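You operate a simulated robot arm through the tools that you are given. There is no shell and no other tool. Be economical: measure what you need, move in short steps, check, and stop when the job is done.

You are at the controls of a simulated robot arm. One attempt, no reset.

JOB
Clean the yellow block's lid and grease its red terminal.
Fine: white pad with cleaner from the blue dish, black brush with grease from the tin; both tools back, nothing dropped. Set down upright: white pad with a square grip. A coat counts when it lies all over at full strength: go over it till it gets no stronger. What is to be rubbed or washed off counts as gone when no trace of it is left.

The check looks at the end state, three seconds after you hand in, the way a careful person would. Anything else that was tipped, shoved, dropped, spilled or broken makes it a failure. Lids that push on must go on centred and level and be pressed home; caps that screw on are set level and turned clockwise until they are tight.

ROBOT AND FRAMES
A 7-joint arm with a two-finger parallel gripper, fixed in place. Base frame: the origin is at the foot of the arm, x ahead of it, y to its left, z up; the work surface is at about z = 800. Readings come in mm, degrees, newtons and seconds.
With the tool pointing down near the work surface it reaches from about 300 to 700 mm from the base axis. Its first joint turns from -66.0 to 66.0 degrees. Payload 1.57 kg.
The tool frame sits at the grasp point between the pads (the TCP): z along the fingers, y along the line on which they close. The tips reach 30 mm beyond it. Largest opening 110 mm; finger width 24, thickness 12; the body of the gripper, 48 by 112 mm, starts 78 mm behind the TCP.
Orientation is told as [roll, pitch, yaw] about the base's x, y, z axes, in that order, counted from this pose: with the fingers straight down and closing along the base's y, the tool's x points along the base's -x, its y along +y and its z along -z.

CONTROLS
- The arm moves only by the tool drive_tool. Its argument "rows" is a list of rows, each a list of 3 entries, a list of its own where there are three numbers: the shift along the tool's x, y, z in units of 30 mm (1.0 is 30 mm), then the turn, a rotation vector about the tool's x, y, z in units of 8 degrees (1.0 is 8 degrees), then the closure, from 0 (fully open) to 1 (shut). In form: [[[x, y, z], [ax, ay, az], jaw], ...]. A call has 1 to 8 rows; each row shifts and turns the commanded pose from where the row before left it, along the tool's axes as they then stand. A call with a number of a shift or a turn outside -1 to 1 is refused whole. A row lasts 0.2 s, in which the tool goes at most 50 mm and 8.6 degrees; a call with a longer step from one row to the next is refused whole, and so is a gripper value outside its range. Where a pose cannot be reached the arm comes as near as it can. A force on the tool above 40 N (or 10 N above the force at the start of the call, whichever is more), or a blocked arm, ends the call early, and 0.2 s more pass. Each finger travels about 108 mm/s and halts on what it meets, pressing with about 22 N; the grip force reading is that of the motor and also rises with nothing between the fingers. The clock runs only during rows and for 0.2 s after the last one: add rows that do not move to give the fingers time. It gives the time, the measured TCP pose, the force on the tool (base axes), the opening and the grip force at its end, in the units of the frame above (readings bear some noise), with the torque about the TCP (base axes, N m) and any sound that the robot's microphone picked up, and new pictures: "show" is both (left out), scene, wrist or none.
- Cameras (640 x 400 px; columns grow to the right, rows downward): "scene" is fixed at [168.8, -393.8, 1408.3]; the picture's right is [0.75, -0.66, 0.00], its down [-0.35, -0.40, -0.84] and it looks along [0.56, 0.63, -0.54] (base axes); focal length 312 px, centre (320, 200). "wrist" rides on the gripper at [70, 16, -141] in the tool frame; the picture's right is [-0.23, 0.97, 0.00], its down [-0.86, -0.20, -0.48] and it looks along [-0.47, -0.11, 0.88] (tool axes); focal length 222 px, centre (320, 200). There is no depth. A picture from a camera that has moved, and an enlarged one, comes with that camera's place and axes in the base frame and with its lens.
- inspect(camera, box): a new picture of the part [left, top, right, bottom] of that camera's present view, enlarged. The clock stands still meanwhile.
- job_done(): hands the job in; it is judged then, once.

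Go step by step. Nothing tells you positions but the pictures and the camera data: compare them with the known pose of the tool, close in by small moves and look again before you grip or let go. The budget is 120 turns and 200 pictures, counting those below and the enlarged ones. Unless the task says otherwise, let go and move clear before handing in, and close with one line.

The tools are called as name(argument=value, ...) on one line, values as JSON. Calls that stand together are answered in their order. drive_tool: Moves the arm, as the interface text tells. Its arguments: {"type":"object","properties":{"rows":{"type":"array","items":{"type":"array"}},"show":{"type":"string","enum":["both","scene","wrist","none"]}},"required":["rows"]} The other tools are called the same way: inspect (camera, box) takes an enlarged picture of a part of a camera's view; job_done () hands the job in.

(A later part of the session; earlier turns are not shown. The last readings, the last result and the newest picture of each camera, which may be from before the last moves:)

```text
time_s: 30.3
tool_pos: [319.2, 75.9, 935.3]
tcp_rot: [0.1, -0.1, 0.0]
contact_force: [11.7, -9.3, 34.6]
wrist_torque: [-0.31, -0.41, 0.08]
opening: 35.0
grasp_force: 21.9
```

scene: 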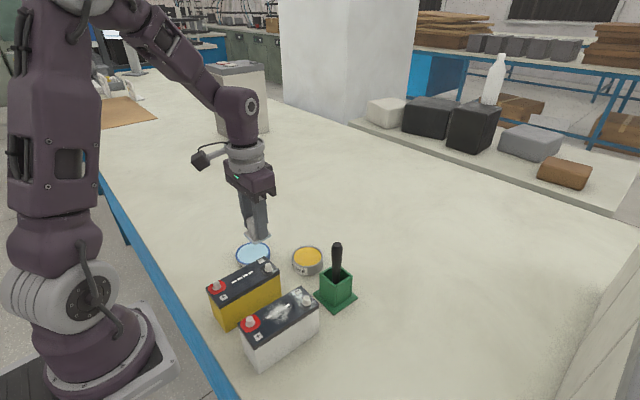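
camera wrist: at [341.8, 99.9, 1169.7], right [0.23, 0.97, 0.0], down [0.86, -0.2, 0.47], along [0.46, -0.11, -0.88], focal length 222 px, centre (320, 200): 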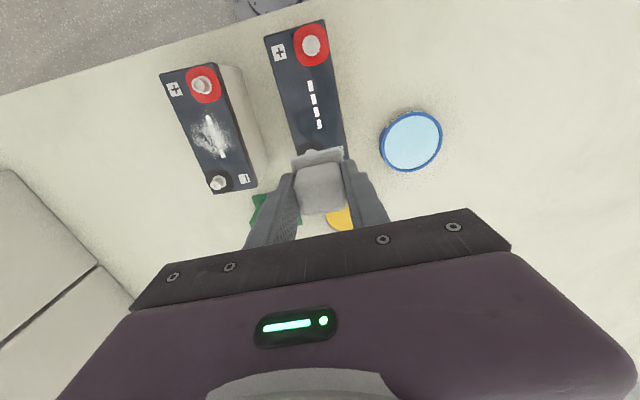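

The second sweep ran from the stopped pose and went too far toward the red terminal. I look before moving.

inspect(camera="scene", box=[190, 230, 290, 330])

inspect(camera="wrist", box=[180, 60, 420, 220])

```text
4.00 times, centred on (240, 280) of scene
camera zoom: at [168.8, -394.2, 1408.2], right [0.75, -0.66, 0.0], down [-0.35, -0.4, -0.84], along [0.56, 0.63, -0.54], focal length 1249 px, centre (640, -120)
```

zoom: 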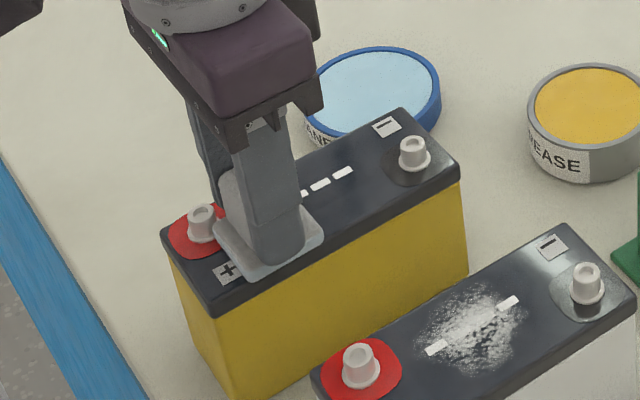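

```text
2.50 times, centred on (300, 140) of wrist
camera zoom: at [249.7, 92.1, 1077.6], right [0.23, 0.97, 0.0], down [0.85, -0.2, 0.48], along [0.47, -0.11, -0.88], focal length 555 px, centre (370, 350)
```

zoom: 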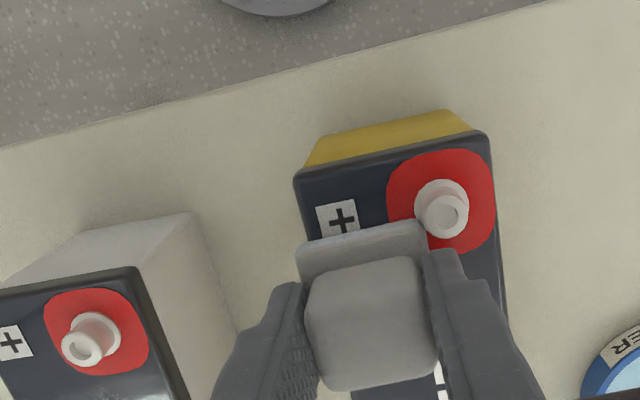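

The pad's friction has shoved the yellow block about (-10,+6) mm. I lift off, check the lid, and will slide the block back later.

drive_tool(rows=[[[0, 0, -0.3], [0, 0, 0], 0.8], [[0, 0, -0.8], [0, 0, 0], 0.8], [[0, 0, -1], [0, 0, 0], 0.8], [[-0.9, 0, -0.9], [0, 0, 0], 0.8], [[-0.9, 0, 0], [0, 0, 0], 0.8], [[-0.9, 0, 0], [0, 0, 0], 0.8], [[-0.3, 0, 0], [0, 0, 0], 0.8], [[0, 0, 0], [0, 0, 0], 0.8]])

inspect(camera="scene", box=[200, 250, 290, 310])

inspect(camera="wrist", box=[160, 0, 380, 160])

```text
time_s: 32.1
tool_pos: [410.9, 78.5, 1025.0]
tcp_rot: [0.0, 0.0, 0.0]
contact_force: [0.1, 0.7, 0.0]
wrist_torque: [0.02, -0.04, -0.01]
opening: 35.2
grasp_force: 22.0
camera wrist: at [341.6, 93.5, 1167.5], right [0.23, 0.97, 0.0], down [0.86, -0.2, 0.48], along [0.47, -0.11, -0.88], focal length 222 px, centre (320, 200)
```

scene: 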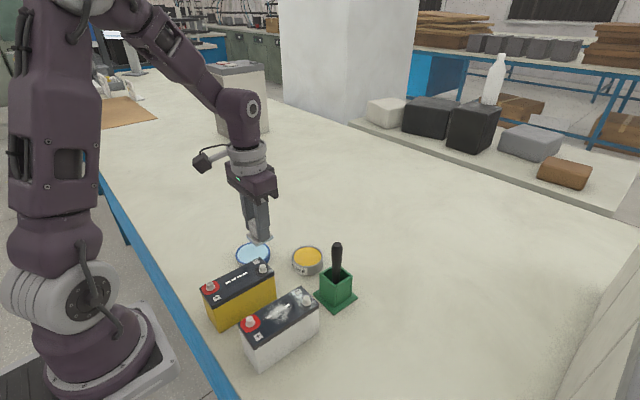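
wrist: 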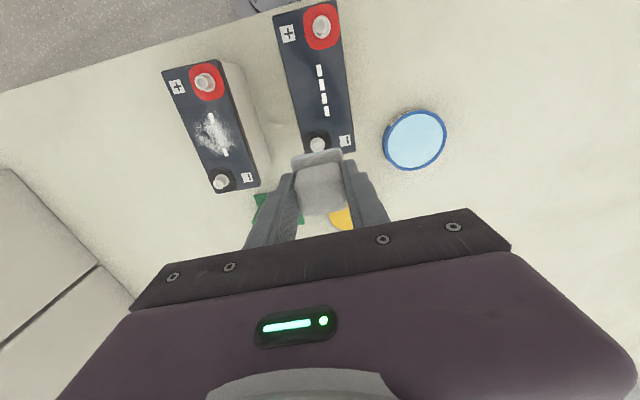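

```text
6.67 times, centred on (245, 280) of scene
camera zoom: at [168.8, -393.8, 1408.3], right [0.75, -0.66, 0.0], down [-0.35, -0.4, -0.84], along [0.56, 0.63, -0.54], focal length 2081 px, centre (820, -333)
```

zoom: 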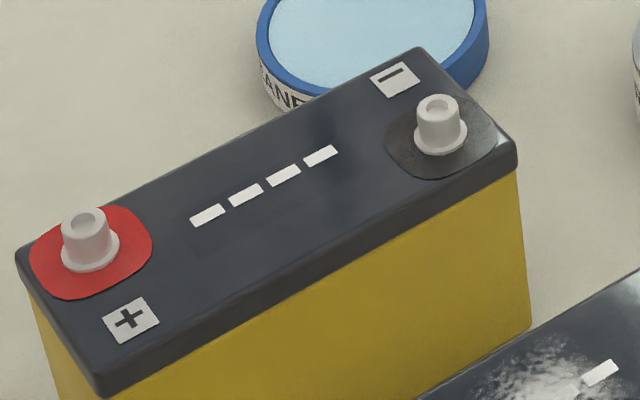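

```text
2.50 times, centred on (270, 80) of wrist
camera zoom: at [341.6, 93.5, 1167.5], right [0.23, 0.97, 0.0], down [0.86, -0.2, 0.48], along [0.47, -0.11, -0.88], focal length 555 px, centre (445, 500)
```

zoom: 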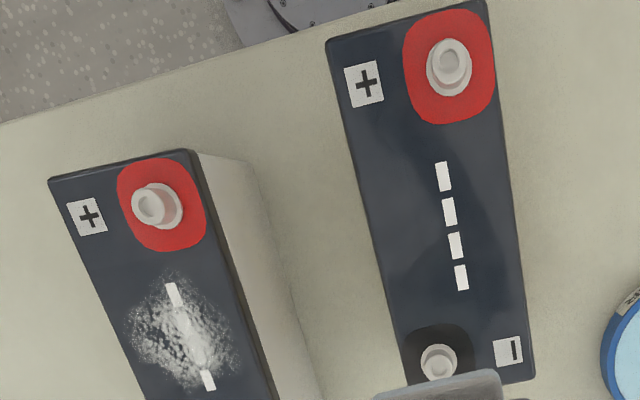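

The lid is clean with no trace left. I carry the pad back over its starting spot.

drive_tool(rows=[[[0.613, 0.873, 0], [0, 0, 0], 0.8], [[0.613, 0.873, 0], [0, 0, 0], 0.8], [[0.613, 0.873, 0], [0, 0, 0], 0.8], [[0.613, 0.873, 0], [0, 0, 0], 0.8], [[0.613, 0.873, 0], [0, 0, 0], 0.8], [[0, 0, 0.9], [0, 0, 0.8], 0.8], [[0, 0, 0.9], [0, 0, 0], 0.8], [[0, 0, 0.9], [0, 0, 0], 0.8]], show="none")

drive_tool(rows=[[[0, 0, 0.9], [0, 0, 0], 0.8], [[0, 0, 0.9], [0, 0, 0], 0.8], [[0, 0, 0.8], [0, 0, 0], 0.8], [[0, 0, 0.4], [0, 0, 0], 0.8], [[0, 0, 0], [0, 0, 0], 0.8]])

```text
time_s: 33.9
tool_pos: [316.4, 209.3, 944.3]
tcp_rot: [-0.1, 0.1, -6.6]
contact_force: [-0.6, 0.9, -1.2]
wrist_torque: [-0.01, 0.03, -0.02]
opening: 35.4
grasp_force: 22.2
```

```text
time_s: 35.1
tool_pos: [320.0, 209.3, 852.3]
tcp_rot: [0.1, 0.0, -6.4]
contact_force: [0.2, -0.2, -0.8]
wrist_torque: [-0.01, -0.04, 0.0]
opening: 35.3
grasp_force: 21.7
camera wrist: at [252.0, 233.2, 995.0], right [0.34, 0.94, 0.0], down [0.83, -0.29, 0.48], along [0.45, -0.16, -0.88], focal length 222 px, centre (320, 200)
```

scene: 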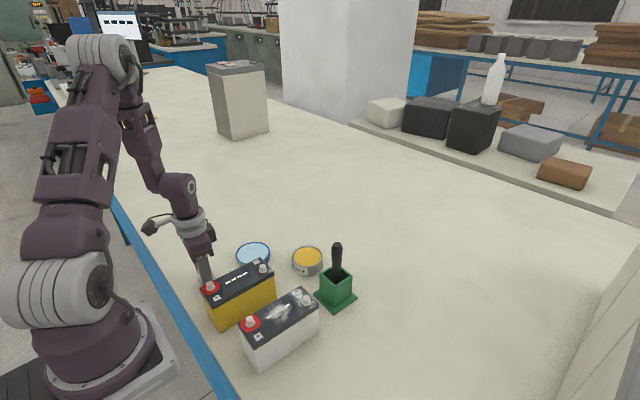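
wrist: 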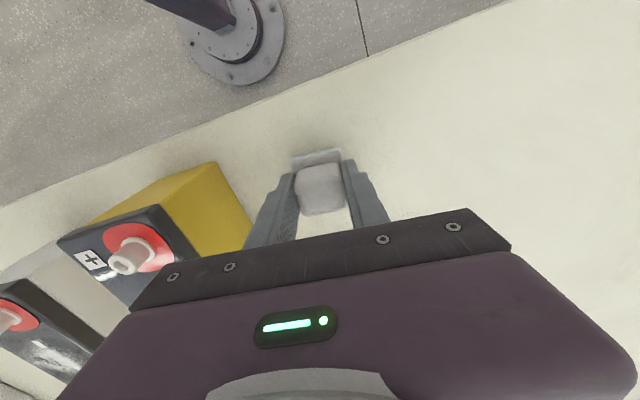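

The pad is over its spot, about 10 mm up. I lower it gently until it touches.

drive_tool(rows=[[[0, 0, 0.12], [0, 0, 0], 0.8], [[0, 0, 0.08], [0, 0, 0], 0.8], [[0, 0, 0.05], [0, 0, 0], 0.8], [[0, 0, 0], [0, 0, 0], 0.8]], show="none")

```text
time_s: 36.1
tool_pos: [319.4, 209.4, 846.4]
tcp_rot: [-0.1, 0.0, -6.5]
contact_force: [-0.6, -0.1, -0.8]
wrist_torque: [0.0, 0.0, -0.01]
opening: 35.3
grasp_force: 21.6
```

drive_tool(rows=[[[0, 0, 0.04], [0, 0, 0], 0.8], [[0, 0, 0.03], [0, 0, 0], 0.8], [[0, 0, 0.03], [0, 0, 0], 0.8], [[0, 0, 0], [0, 0, 0], 0.8]], show="none")

```text
time_s: 37.1
tool_pos: [319.0, 208.2, 842.8]
tcp_rot: [-0.1, 0.1, -6.5]
contact_force: [-1.5, -0.1, 0.3]
wrist_torque: [0.01, -0.01, 0.01]
opening: 35.5
grasp_force: 22.9
```

drive_tool(rows=[[[0, 0, 0.02], [0, 0, 0], 0.8], [[0, 0, 0.01], [0, 0, 0], 0.8], [[0, 0, 0], [0, 0, 0], 0.8]], show="none")

```text
time_s: 37.9
tool_pos: [318.9, 207.7, 842.3]
tcp_rot: [0.0, 0.0, -6.5]
contact_force: [-0.2, 0.1, -0.6]
wrist_torque: [0.03, 0.02, -0.02]
opening: 35.5
grasp_force: 21.6
```

drive_tool(rows=[[[0, 0, 0.02], [0, 0, 0], 0.8], [[0, 0, 0.01], [0, 0, 0], 0.8], [[0, 0, 0], [0, 0, 0], 0.8]], show="none")

```text
time_s: 38.7
tool_pos: [319.0, 207.5, 841.8]
tcp_rot: [0.0, -0.1, -6.5]
contact_force: [1.3, -2.0, 3.1]
wrist_torque: [-0.06, -0.05, -0.01]
opening: 35.6
grasp_force: 22.3
```

The pad is touching the bench. I open and rise.

drive_tool(rows=[[[0, 0, 0], [0, 0, 0], 0.6], [[0, 0, 0], [0, 0, 0], 0.45], [[0, 0, 0], [0, 0, 0], 0.4], [[0, 0, -0.5], [0, 0, 0], 0.4], [[0, 0, -1], [0, 0, 0], 0.4], [[0, 0, -1], [0, 0, 0], 0.4], [[0, 0, -1], [0, 0, 0], 0.4], [[0, 0, -1], [0, 0, 0], 0.4]])

inspect(camera="wrist", box=[100, 60, 400, 240])

```text
time_s: 40.5
tool_pos: [317.6, 210.2, 978.7]
tcp_rot: [0.1, -0.1, -6.4]
contact_force: [-0.3, 0.8, 0.6]
wrist_torque: [0.02, -0.03, 0.0]
opening: 66.1
grasp_force: 0.0
camera wrist: at [251.9, 232.5, 1120.6], right [0.34, 0.94, 0.0], down [0.83, -0.29, 0.48], along [0.45, -0.16, -0.88], focal length 222 px, centre (320, 200)
```

scene: 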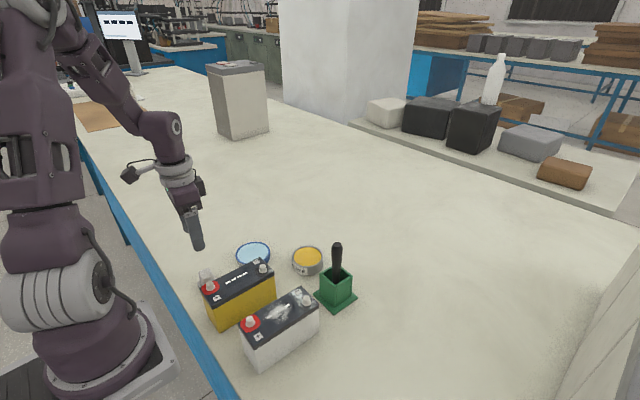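
wrist: 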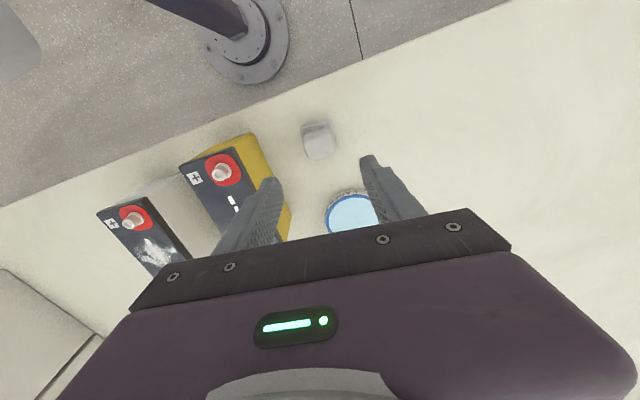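

```text
2.13 times, centred on (250, 150) of wrist
camera zoom: at [251.9, 232.5, 1120.6], right [0.34, 0.94, 0.0], down [0.83, -0.29, 0.48], along [0.45, -0.16, -0.88], focal length 474 px, centre (469, 307)
```

zoom: 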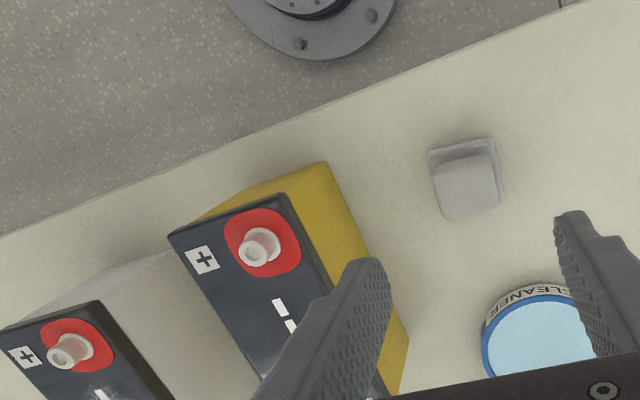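

The pad stands upright back in its place. Now I move above the brush to measure it.

drive_tool(rows=[[[0, 0, -0.9], [0, 0, -0.8], 0.4], [[0, 0, -0.9], [0, 0, 0], 0.4], [[-0.9, -1, -0.5], [0, 0, 0], 0.4], [[-0.9, -1, 0], [0, 0, 0], 0.4], [[-0.9, -1, 0], [0, 0, 0], 0.4], [[-0.9, -1, 0], [0, 0, 0], 0.4], [[-0.9, -1, 0], [0, 0, 0], 0.4], [[-0.9, -1, 0], [0, 0, 0], 0.4]], show="none")

drive_tool(rows=[[[-0.5, -1, 0], [0, 0, 0], 0.4], [[0, -0.8, 0], [0, 0, 0], 0.4], [[0, 0, 0], [0, 0, 0], 0.4]])

inspect(camera="scene", box=[280, 220, 380, 320])

inspect(camera="wrist", box=[220, 80, 420, 210])

```text
time_s: 42.3
tool_pos: [481.3, 27.9, 1045.8]
tcp_rot: [0.1, 0.1, 0.1]
contact_force: [0.0, -0.2, 0.4]
wrist_torque: [0.01, 0.02, -0.03]
opening: 65.8
grasp_force: 0.1
```

```text
time_s: 43.1
tool_pos: [493.2, -28.2, 1046.6]
tcp_rot: [-0.1, 0.0, -0.1]
contact_force: [0.8, 0.8, -0.3]
wrist_torque: [-0.01, 0.0, 0.0]
opening: 66.1
grasp_force: 0.1
camera wrist: at [423.9, -12.9, 1189.0], right [0.23, 0.97, 0.0], down [0.86, -0.2, 0.48], along [0.47, -0.11, -0.88], focal length 222 px, centre (320, 200)
```

scene: 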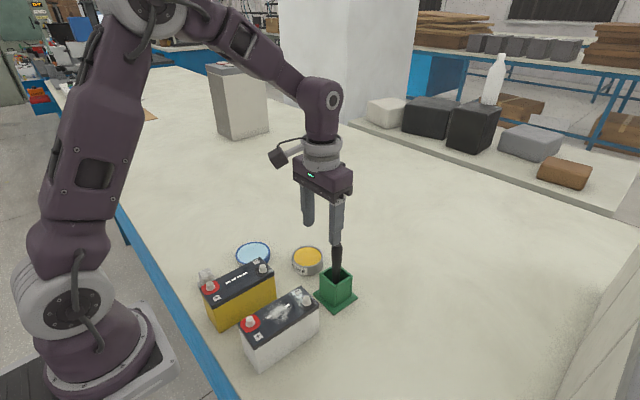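
wrist: 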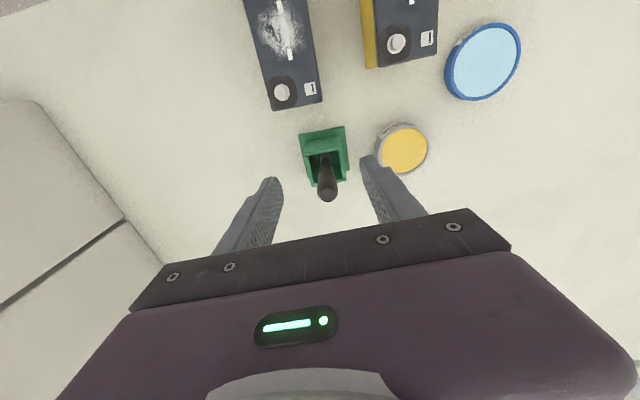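

```text
4.00 times, centred on (330, 270) of scene
camera zoom: at [168.8, -393.8, 1408.3], right [0.75, -0.66, 0.0], down [-0.35, -0.4, -0.84], along [0.56, 0.63, -0.54], focal length 1249 px, centre (280, -80)
```

zoom: 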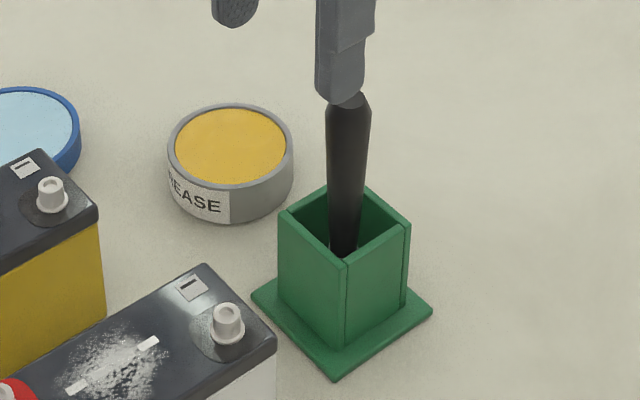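

```text
3.08 times, centred on (320, 145) of wrist
camera zoom: at [423.9, -12.9, 1189.0], right [0.23, 0.97, 0.0], down [0.86, -0.2, 0.48], along [0.47, -0.11, -0.88], focal length 684 px, centre (320, 369)
```

zoom: 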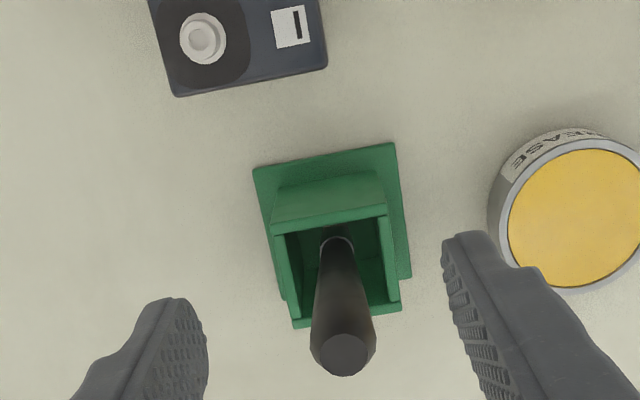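

The brush handle top is at about (541,-31.5), z≈960, nearly vertical, standing in the centre of its holder. I move over it and partly down.

drive_tool(rows=[[[-0.8, -0.06, 0], [0, 0, 0], 0.4], [[-0.8, -0.05, 0], [0, 0, 0], 0.4], [[0, 0, 0.8], [0, 0, 0], 0.4], [[0, 0, 0.5], [0, 0, 0], 0.4], [[0, 0, 0], [0, 0, 0], 0.4]])

inspect(camera="wrist", box=[220, 80, 420, 230])

inspect(camera="scene", box=[290, 200, 390, 300])

```text
time_s: 44.3
tool_pos: [543.7, -31.6, 1007.5]
tcp_rot: [0.0, 0.0, -0.2]
contact_force: [-0.1, 0.0, 0.3]
wrist_torque: [-0.01, -0.01, 0.02]
opening: 66.0
grasp_force: 0.0
camera wrist: at [474.2, -15.3, 1149.7], right [0.23, 0.97, 0.0], down [0.86, -0.2, 0.48], along [0.47, -0.11, -0.88], focal length 222 px, centre (320, 200)
```

scene: 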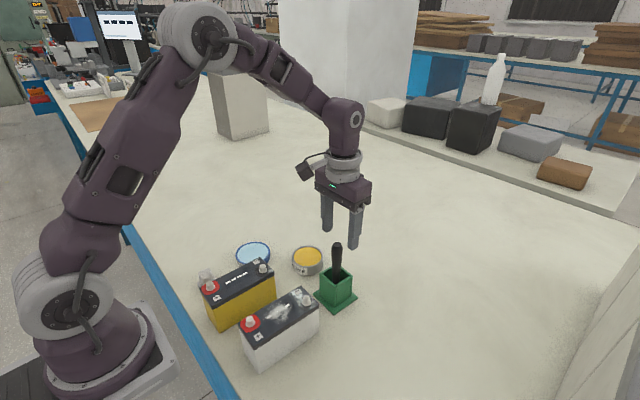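
wrist: 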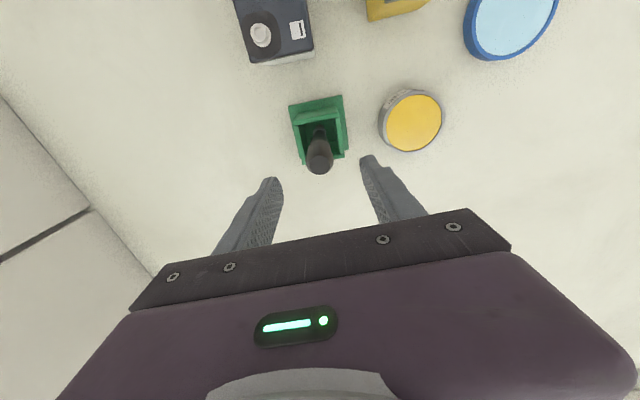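

```text
2.67 times, centred on (320, 155) of wrist
camera zoom: at [474.2, -15.3, 1149.7], right [0.23, 0.97, 0.0], down [0.86, -0.2, 0.48], along [0.47, -0.11, -0.88], focal length 592 px, centre (320, 320)
```

zoom: 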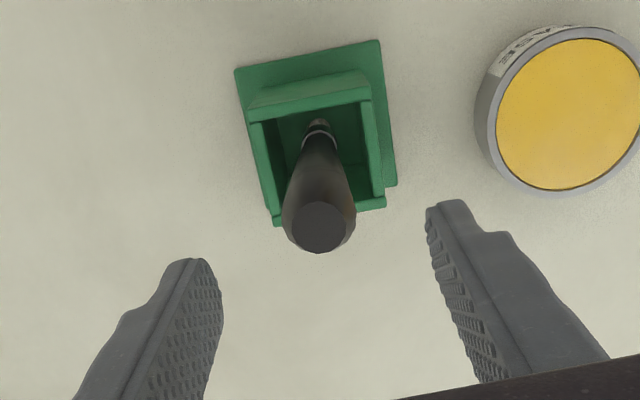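

```text
4.00 times, centred on (340, 250) of scene
camera zoom: at [168.8, -393.8, 1408.3], right [0.75, -0.66, 0.0], down [-0.35, -0.4, -0.84], along [0.56, 0.63, -0.54], focal length 1249 px, centre (240, 0)
```

zoom: 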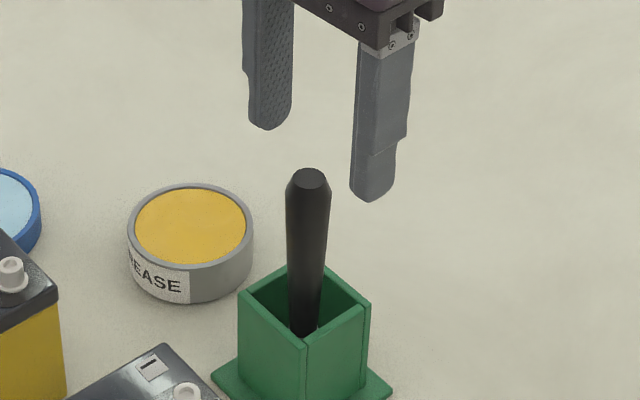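

Aligned within 2 mm. I descend around the handle and close gently.

drive_tool(rows=[[[0.05, 0, 0.7], [0, 0, 0], 0.4], [[0, 0, 0.7], [0, 0, 0], 0.4], [[0, 0, 0.7], [0, 0, 0], 0.4], [[0, 0, 0.53], [0, 0, 0], 0.4], [[0, 0, 0], [0, 0, 0], 0.5], [[0, 0, 0], [0, 0, 0], 0.65], [[0, 0, 0], [0, 0, 0], 0.75], [[0, 0, 0], [0, 0, 0], 0.9]], show="none")

inspect(camera="scene", box=[290, 200, 390, 320])

inspect(camera="wrist", box=[220, 80, 420, 230])

```text
time_s: 46.1
tool_pos: [540.1, -30.7, 926.8]
tcp_rot: [0.0, 0.0, -0.1]
contact_force: [-0.6, -0.1, -0.2]
wrist_torque: [0.0, 0.0, 0.01]
opening: 24.1
grasp_force: 22.2
```

```text
3.33 times, centred on (340, 260) of scene
camera zoom: at [168.8, -393.8, 1408.3], right [0.75, -0.66, 0.0], down [-0.35, -0.4, -0.84], along [0.56, 0.63, -0.54], focal length 1041 px, centre (253, 0)
```

zoom: 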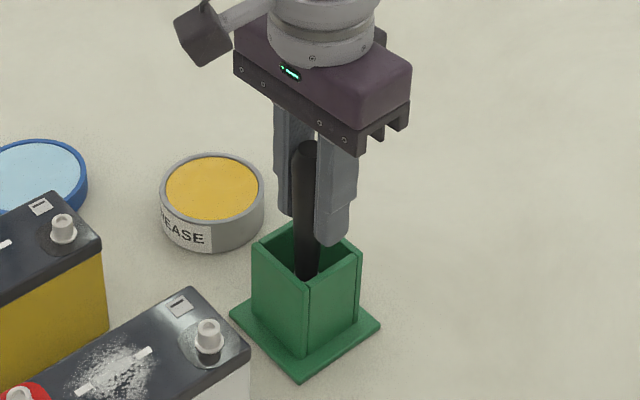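

```text
2.67 times, centred on (320, 155) of wrist
camera zoom: at [472.2, -15.0, 1068.2], right [0.23, 0.97, 0.0], down [0.86, -0.2, 0.48], along [0.47, -0.11, -0.88], focal length 592 px, centre (320, 320)
```

zoom: 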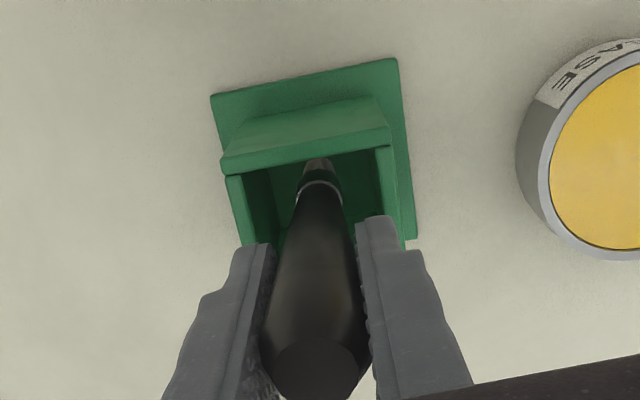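

The brush is gripped (24 mm); home pose is TCP (541,-31,927). I lift it straight out.

drive_tool(rows=[[[0, 0, -0.5], [0, 0, 0], 0.9], [[0, 0, -0.8], [0, 0, 0], 0.9], [[0, 0, -0.9], [0, 0, 0], 0.9], [[0, 0, -0.9], [0, 0, 0], 0.9], [[0, 0, -0.9], [0, 0, 0], 0.9], [[0, 0, 0], [0, 0, 0], 0.9]])

inspect(camera="scene", box=[290, 180, 390, 300])

inspect(camera="wrist", box=[220, 80, 420, 230])

```text
time_s: 47.5
tool_pos: [540.7, -28.0, 1048.3]
tcp_rot: [0.1, 0.0, -0.1]
contact_force: [0.0, -0.9, 0.0]
wrist_torque: [0.04, -0.01, -0.02]
opening: 24.0
grasp_force: 21.9
camera wrist: at [471.4, -12.7, 1189.5], right [0.23, 0.97, 0.0], down [0.86, -0.2, 0.48], along [0.47, -0.11, -0.88], focal length 222 px, centre (320, 200)
```

scene: 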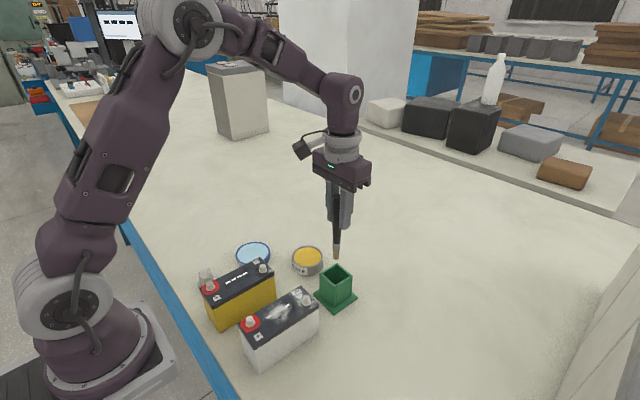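
wrist: 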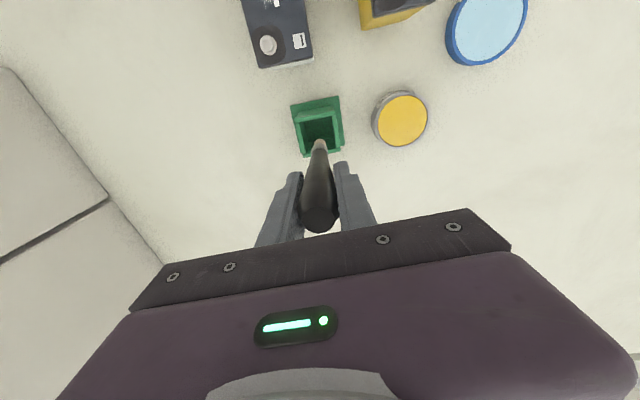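

```text
3.33 times, centred on (340, 240) of scene
camera zoom: at [168.8, -393.8, 1408.3], right [0.75, -0.66, 0.0], down [-0.35, -0.4, -0.84], along [0.56, 0.63, -0.54], focal length 1041 px, centre (253, 67)
```

zoom: 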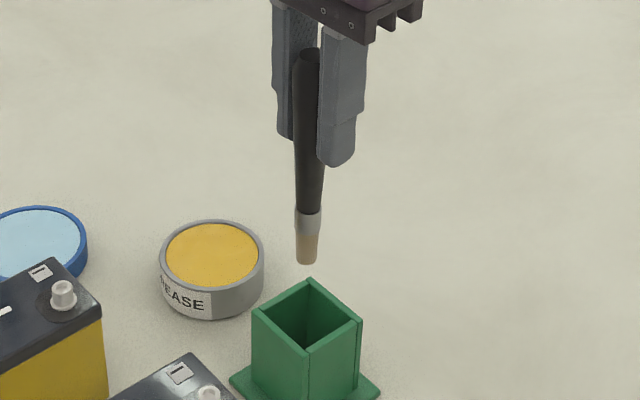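

```text
2.67 times, centred on (320, 155) of wrist
camera zoom: at [471.4, -12.7, 1189.5], right [0.23, 0.97, 0.0], down [0.86, -0.2, 0.48], along [0.47, -0.11, -0.88], focal length 592 px, centre (320, 320)
```

zoom: 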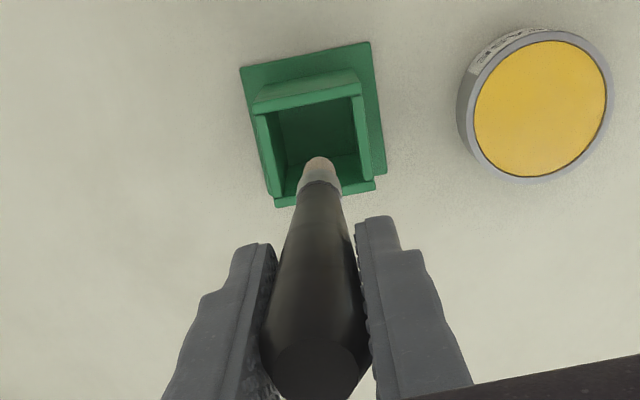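

Bristle tip is about 126 mm below the TCP. The tin centre is near (558,97), so I go above it and lower partway.

drive_tool(rows=[[[-0.12, 0.83, 0], [0, 0, 0], 0.9], [[-0.12, 0.83, 0], [0, 0, 0], 0.9], [[-0.11, 0.83, 0], [0, 0, 0], 0.9], [[-0.11, 0.83, 0], [0, 0, 0], 0.9], [[-0.11, 0.83, 0], [0, 0, 0], 0.9], [[0, 0, 0.9], [0, 0, 0], 0.9], [[0, 0, 0.9], [0, 0, 0], 0.9], [[0, 0, 0.5], [0, 0, 0], 0.9]])

inspect(camera="scene", box=[260, 180, 360, 300])

inspect(camera="wrist", box=[220, 80, 420, 230])

```text
time_s: 49.3
tool_pos: [558.2, 94.0, 981.5]
tcp_rot: [0.0, 0.0, -0.1]
contact_force: [1.3, 0.3, 0.5]
wrist_torque: [-0.04, 0.0, 0.03]
opening: 24.1
grasp_force: 22.3
camera wrist: at [489.5, 110.6, 1123.7], right [0.23, 0.97, 0.0], down [0.86, -0.2, 0.48], along [0.47, -0.11, -0.88], focal length 222 px, centre (320, 200)
```

scene: 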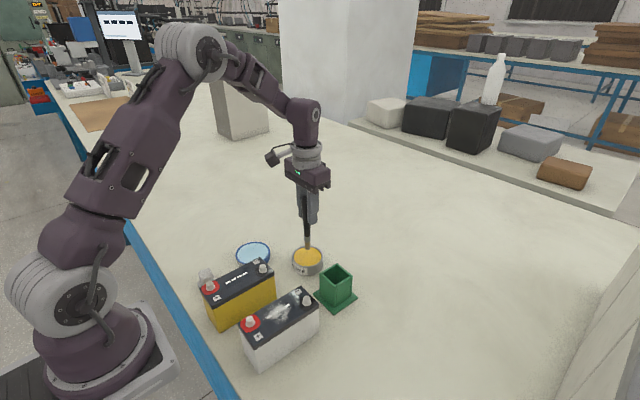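
wrist: 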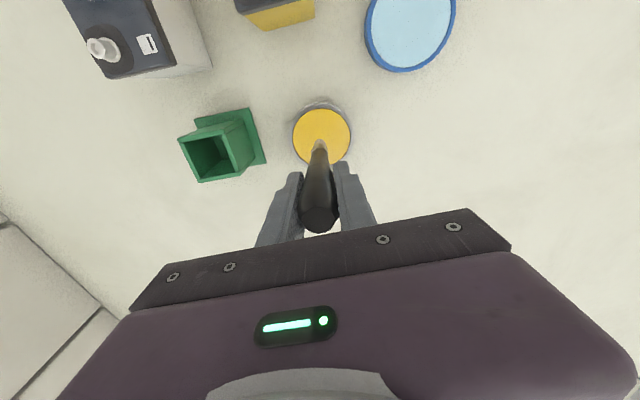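

```text
3.33 times, centred on (310, 240) of scene
camera zoom: at [168.8, -393.8, 1408.3], right [0.75, -0.66, 0.0], down [-0.35, -0.4, -0.84], along [0.56, 0.63, -0.54], focal length 1041 px, centre (353, 67)
```

zoom: 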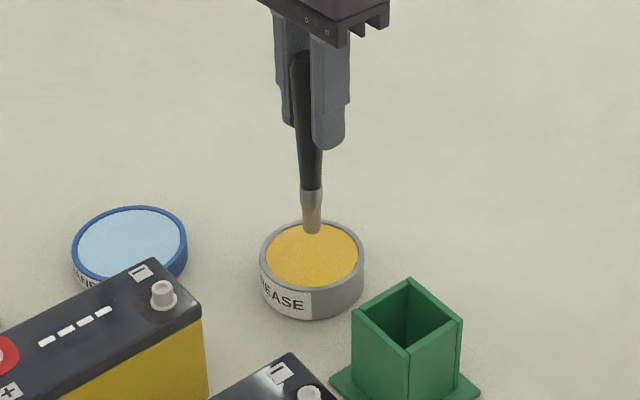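

```text
2.67 times, centred on (320, 155) of wrist
camera zoom: at [489.5, 110.6, 1123.7], right [0.23, 0.97, 0.0], down [0.86, -0.2, 0.48], along [0.47, -0.11, -0.88], focal length 592 px, centre (320, 320)
```

zoom: 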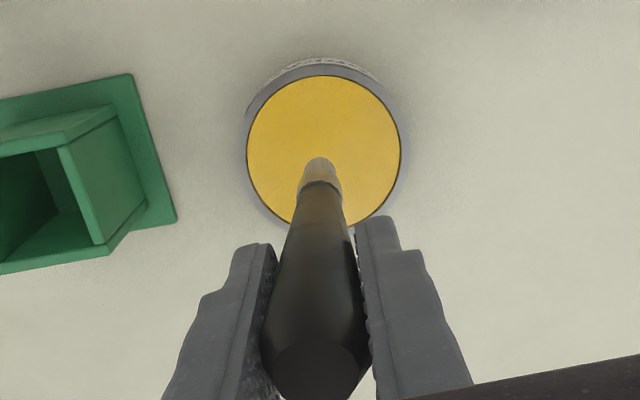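

The brush is centred over the grease, tip about 30 mm above it. I lower in shrinking steps.

drive_tool(rows=[[[0, 0, 0.4], [0, 0, 0], 0.9], [[0, 0, 0.2], [0, 0, 0], 0.9], [[0, 0, 0.1], [0, 0, 0], 0.9], [[0, 0, 0.1], [0, 0, 0], 0.9], [[0, 0, 0.06], [0, 0, 0], 0.9], [[0, 0, 0], [0, 0, 0], 0.9]], show="none")

inspect(camera="scene", box=[270, 220, 340, 290])

```text
time_s: 50.7
tool_pos: [558.4, 95.4, 953.4]
tcp_rot: [0.0, 0.0, 0.0]
contact_force: [-0.1, -0.2, 1.2]
wrist_torque: [0.02, 0.01, 0.0]
opening: 24.0
grasp_force: 21.7
```

```text
5.71 times, centred on (305, 255) of scene
camera zoom: at [168.8, -393.8, 1408.3], right [0.75, -0.66, 0.0], down [-0.35, -0.4, -0.84], along [0.56, 0.63, -0.54], focal length 1784 px, centre (406, -114)
```

zoom: 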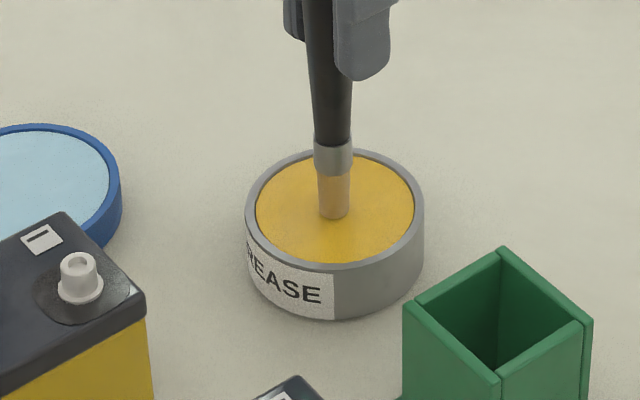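

drive_tool(rows=[[[0, 0, 0.05], [0, 0, 0], 0.9], [[0, 0, 0.05], [0, 0, 0], 0.9], [[0, 0, 0], [0, 0, 0], 0.9]], show="none")

inspect(camera="scene", box=[270, 220, 340, 290])

```text
time_s: 51.5
tool_pos: [558.7, 94.7, 950.1]
tcp_rot: [0.0, -0.1, -0.1]
contact_force: [1.1, -0.8, 16.4]
wrist_torque: [0.01, -0.12, 0.01]
opening: 24.0
grasp_force: 21.9
```

```text
5.71 times, centred on (305, 255) of scene
camera zoom: at [168.6, -393.9, 1408.3], right [0.75, -0.66, 0.0], down [-0.35, -0.4, -0.84], along [0.56, 0.63, -0.54], focal length 1784 px, centre (406, -114)
```

zoom: 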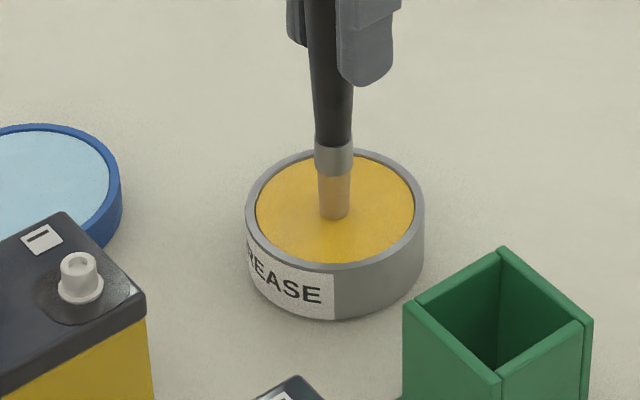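

Contact at TCP z about 950. I dwell briefly to load, then lift to check the bristles.

drive_tool(rows=[[[0, 0, -0.01], [0, 0, 0], 0.9], [[0, 0, 0], [0, 0, 0], 0.9], [[0, 0, -0.6], [0, 0, 0], 0.9], [[0, 0, -0.9], [0, 0, 0], 0.9], [[0, 0, -0.9], [0, 0, 0], 0.9], [[0, 0, -0.9], [0, 0, 0], 0.9], [[0, 0, -0.7], [0, 0, 0], 0.9], [[0, 0, 0], [0, 0, 0], 0.9]], show="none")

inspect(camera="scene", box=[265, 170, 345, 290])

```text
time_s: 53.3
tool_pos: [556.8, 92.5, 1069.8]
tcp_rot: [0.0, 0.0, -0.2]
contact_force: [-0.9, 0.0, -0.5]
wrist_torque: [-0.01, 0.05, 0.02]
opening: 23.9
grasp_force: 21.7
```

```text
3.33 times, centred on (305, 230) of scene
camera zoom: at [168.8, -393.8, 1408.3], right [0.75, -0.66, 0.0], down [-0.35, -0.4, -0.84], along [0.56, 0.63, -0.54], focal length 1041 px, centre (370, 100)
```

zoom: 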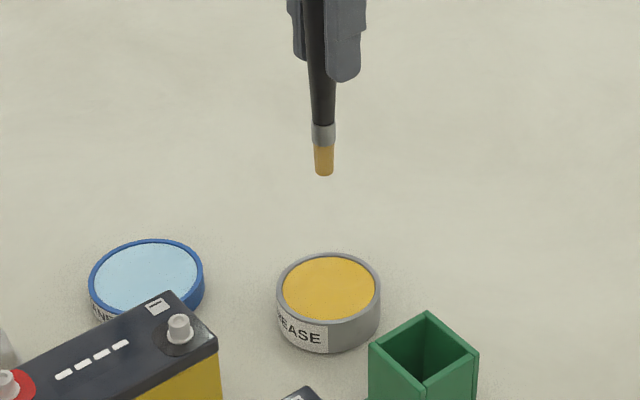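

The bristles are loaded with grease. I carry the brush to just short of the red terminal, now near (299,104), and look.

drive_tool(rows=[[[0.952, 0.04, 0], [0, 0, 0], 0.9], [[0.952, 0.04, 0], [0, 0, 0], 0.9], [[0.952, 0.04, 0], [0, 0, 0], 0.9], [[0.952, 0.04, 0], [0, 0, 0], 0.9], [[0.952, 0.04, 0], [0, 0, 0], 0.9], [[0.952, 0.04, 0], [0, 0, 0], 0.9], [[0.952, 0.04, 0], [0, 0, 0], 0.9], [[0.952, 0.04, 0], [0, 0, 0], 0.9]], show="none")

drive_tool(rows=[[[0.7, 0.1, 0], [0, 0, 0], 0.9], [[0, 0, 0.5], [0, 0, 0], 0.9], [[0, 0, 0], [0, 0, 0], 0.9]])

inspect(camera="scene", box=[170, 220, 270, 320])

inspect(camera="wrist", box=[240, 90, 400, 210])

```text
time_s: 55.1
tool_pos: [328.0, 103.3, 1070.7]
tcp_rot: [0.0, 0.0, 0.0]
contact_force: [-1.0, -0.5, -0.7]
wrist_torque: [-0.04, 0.01, 0.03]
opening: 24.2
grasp_force: 22.2
```

```text
time_s: 55.9
tool_pos: [306.2, 106.3, 1055.8]
tcp_rot: [0.0, 0.0, -0.1]
contact_force: [0.6, 0.2, -0.8]
wrist_torque: [-0.01, 0.02, 0.04]
opening: 24.2
grasp_force: 21.8
camera wrist: at [237.6, 122.6, 1198.5], right [0.23, 0.97, 0.0], down [0.86, -0.2, 0.48], along [0.47, -0.11, -0.88], focal length 222 px, centre (320, 200)
```

scene: 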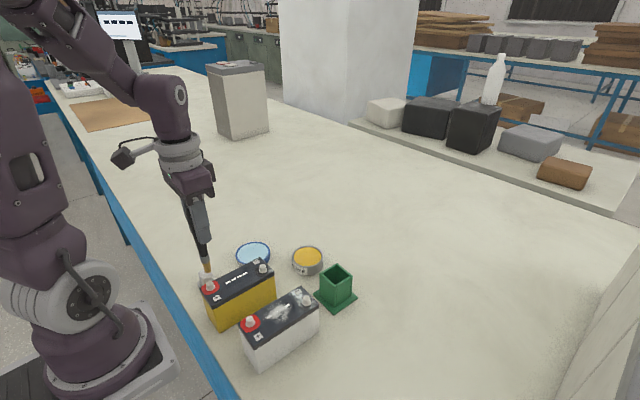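
wrist: 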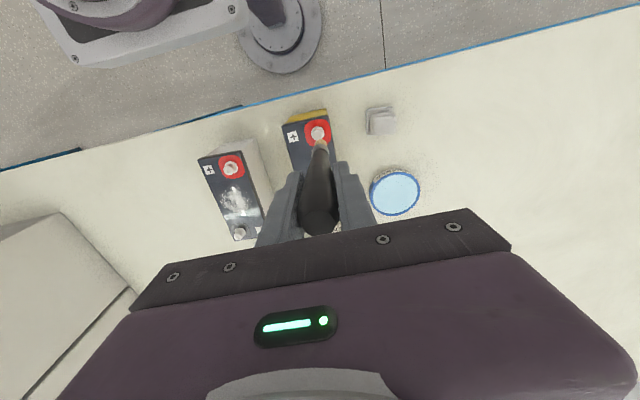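

```text
4.00 times, centred on (220, 270) of scene
camera zoom: at [168.8, -393.8, 1408.3], right [0.75, -0.66, 0.0], down [-0.35, -0.4, -0.84], along [0.56, 0.63, -0.54], focal length 1249 px, centre (720, -80)
```

zoom: 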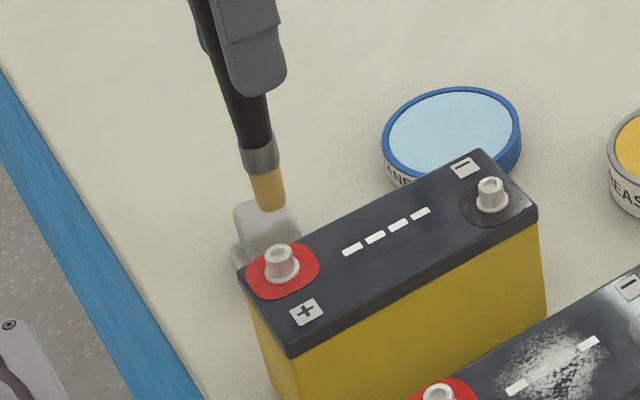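

```text
3.33 times, centred on (320, 150) of wrist
camera zoom: at [237.6, 122.6, 1198.5], right [0.23, 0.97, 0.0], down [0.86, -0.2, 0.48], along [0.47, -0.11, -0.88], focal length 740 px, centre (320, 367)
```

zoom: 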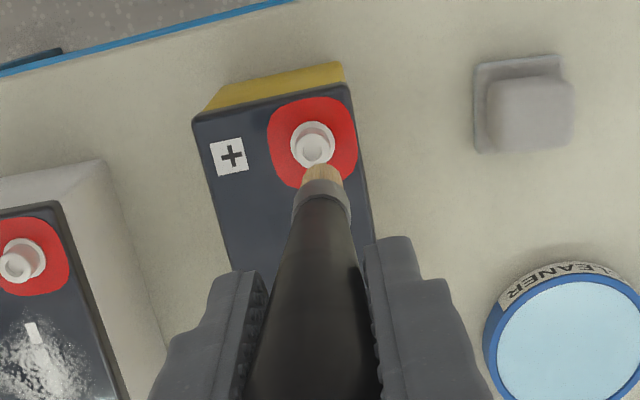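

Terminal top measures about (298,105.5), z≈907. I centre the brush and lower toward it.

drive_tool(rows=[[[0.26, -0.03, 0.2], [0, 0, 0], 0.9], [[0, 0, 0.2], [0, 0, 0], 0.9], [[0, 0, 0.15], [0, 0, 0], 0.9], [[0, 0, 0], [0, 0, 0], 0.9]], show="none")

inspect(camera="scene", box=[180, 245, 250, 305])

inspect(camera="wrist", box=[280, 110, 360, 170])

```text
time_s: 56.9
tool_pos: [300.8, 106.5, 1037.9]
tcp_rot: [0.0, 0.1, -0.1]
contact_force: [-0.4, 0.6, -1.0]
wrist_torque: [0.02, -0.01, 0.0]
opening: 24.3
grasp_force: 21.3
```

```text
6.67 times, centred on (215, 275) of scene
camera zoom: at [168.8, -393.8, 1408.3], right [0.75, -0.66, 0.0], down [-0.35, -0.4, -0.84], along [0.56, 0.63, -0.54], focal length 2081 px, centre (1020, -300)
```

zoom: 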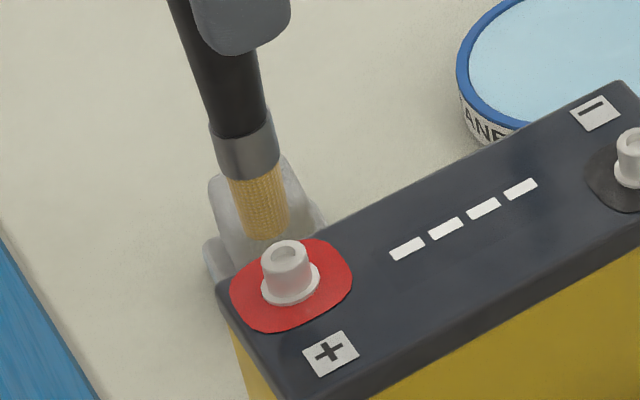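

```text
6.67 times, centred on (320, 140) of wrist
camera zoom: at [231.3, 121.9, 1180.3], right [0.23, 0.97, 0.0], down [0.86, -0.2, 0.48], along [0.47, -0.11, -0.88], focal length 1481 px, centre (320, 600)
```

zoom: 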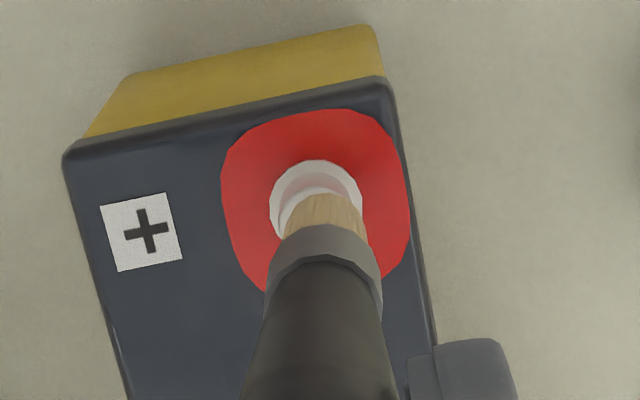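

In the scene view the tip sits a few mm to the left of the terminal (the brush leans slightly). I shift +4.5 mm in x and -1 mm in y, and look again.

drive_tool(rows=[[[-0.15, -0.035, 0], [0, 0, 0], 0.9], [[0, 0, 0], [0, 0, 0], 0.9]], show="none")

inspect(camera="scene", box=[180, 245, 250, 305])

inspect(camera="wrist", box=[280, 110, 360, 170])

```text
time_s: 57.5
tool_pos: [305.0, 105.0, 1038.0]
tcp_rot: [0.0, -0.1, -0.1]
contact_force: [-0.6, 1.2, -0.6]
wrist_torque: [0.0, -0.01, -0.01]
opening: 23.9
grasp_force: 22.8
```

```text
6.67 times, centred on (215, 275) of scene
camera zoom: at [168.8, -393.8, 1408.3], right [0.75, -0.66, 0.0], down [-0.35, -0.4, -0.84], along [0.56, 0.63, -0.54], focal length 2081 px, centre (1020, -300)
```

zoom: 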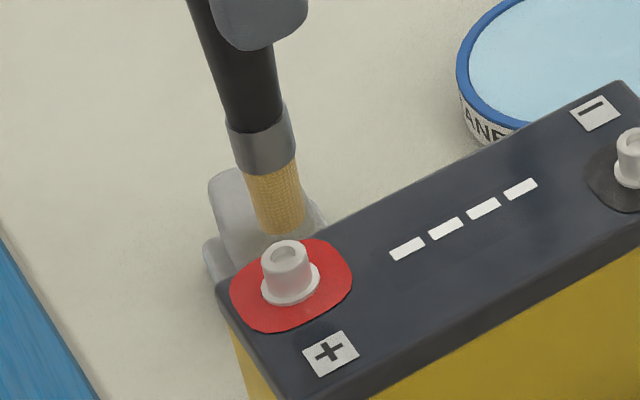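

```text
6.67 times, centred on (320, 140) of wrist
camera zoom: at [235.9, 120.6, 1180.3], right [0.23, 0.97, 0.0], down [0.86, -0.2, 0.48], along [0.47, -0.11, -0.88], focal length 1481 px, centre (320, 600)
```

zoom: 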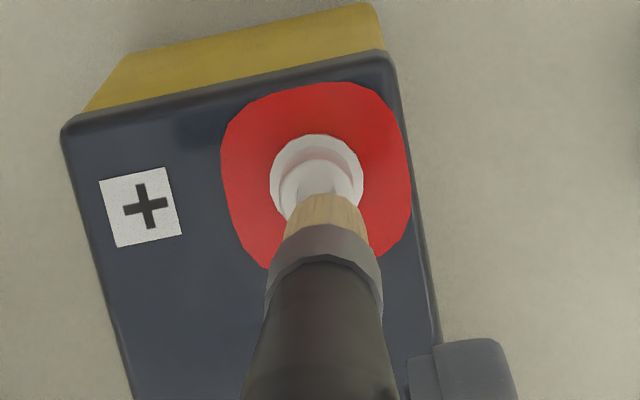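

Both views together say the terminal is about (-2.5,-1.5) mm from the tip. I adjust and lower until light touch.

drive_tool(rows=[[[0.083, -0.05, 0.05], [0, 0, 0], 0.9], [[0, 0, 0.05], [0, 0, 0], 0.9], [[0, 0, 0.05], [0, 0, 0], 0.9], [[0, 0, 0], [0, 0, 0], 0.9]], show="none")

inspect(camera="scene", box=[180, 245, 250, 305])

```text
time_s: 58.5
tool_pos: [303.4, 103.9, 1035.5]
tcp_rot: [0.0, 0.0, -0.1]
contact_force: [0.1, -0.3, -0.6]
wrist_torque: [-0.01, 0.02, -0.02]
opening: 23.8
grasp_force: 22.0
```

```text
6.67 times, centred on (215, 275) of scene
camera zoom: at [168.8, -393.8, 1408.3], right [0.75, -0.66, 0.0], down [-0.35, -0.4, -0.84], along [0.56, 0.63, -0.54], focal length 2081 px, centre (1020, -300)
```

zoom: 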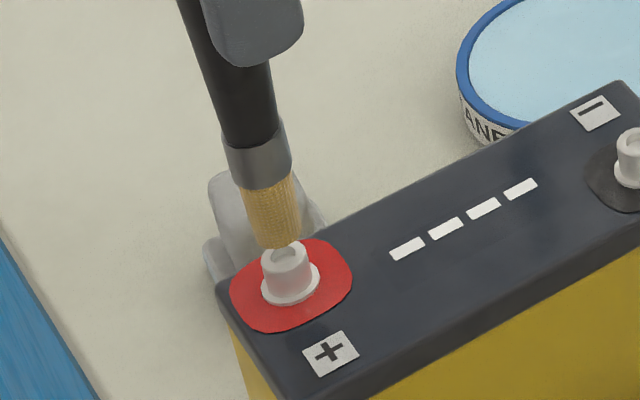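

drive_tool(rows=[[[-0.05, 0, 0.04], [0, 0, 0], 0.9], [[0, 0, 0.04], [0, 0, 0], 0.9], [[0, 0, 0], [0, 0, 0], 0.9]], show="none")

inspect(camera="scene", box=[180, 245, 250, 305])

```text
time_s: 59.3
tool_pos: [303.5, 103.7, 1031.9]
tcp_rot: [0.0, 0.0, -0.1]
contact_force: [-0.2, -1.1, -0.6]
wrist_torque: [-0.01, -0.01, 0.0]
opening: 24.0
grasp_force: 22.0
```

```text
6.67 times, centred on (215, 275) of scene
camera zoom: at [168.8, -393.8, 1408.3], right [0.75, -0.66, 0.0], down [-0.35, -0.4, -0.84], along [0.56, 0.63, -0.54], focal length 2081 px, centre (1020, -300)
```

zoom: 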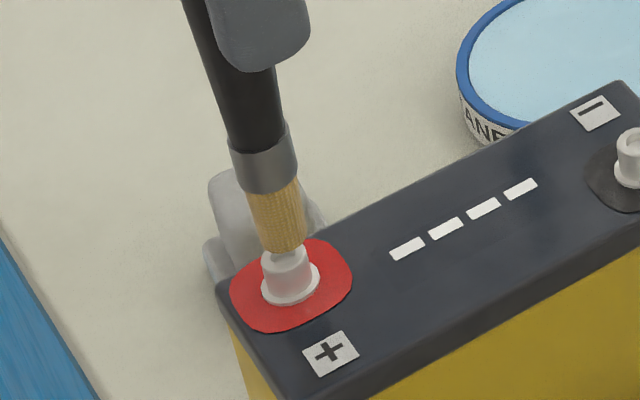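

drive_tool(rows=[[[0, 0, 0.03], [0, 0, 0], 0.9], [[0, 0, 0.03], [0, 0, 0], 0.9], [[0, 0, 0], [0, 0, 0], 0.9]], show="none")

```text
time_s: 60.1
tool_pos: [303.6, 104.5, 1030.3]
tcp_rot: [0.0, 0.0, 0.0]
contact_force: [-0.6, -0.5, -0.3]
wrist_torque: [-0.01, -0.03, 0.0]
opening: 24.3
grasp_force: 21.8
```

drive_tool(rows=[[[0, 0, 0.03], [0, 0, 0], 0.9], [[0, 0, 0.03], [0, 0, 0], 0.9], [[0, 0, 0], [0, 0, 0], 0.9]], show="none")

inspect(camera="scene", box=[180, 245, 250, 305])

```text
time_s: 60.9
tool_pos: [304.6, 104.6, 1028.1]
tcp_rot: [0.0, 0.0, -0.1]
contact_force: [-0.1, -0.2, -0.6]
wrist_torque: [-0.01, -0.02, -0.02]
opening: 24.2
grasp_force: 22.0
```

```text
6.67 times, centred on (215, 275) of scene
camera zoom: at [168.8, -393.8, 1408.3], right [0.75, -0.66, 0.0], down [-0.35, -0.4, -0.84], along [0.56, 0.63, -0.54], focal length 2081 px, centre (1020, -300)
```

zoom: 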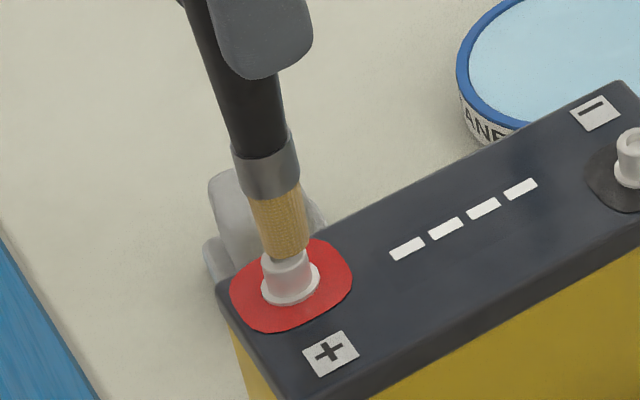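

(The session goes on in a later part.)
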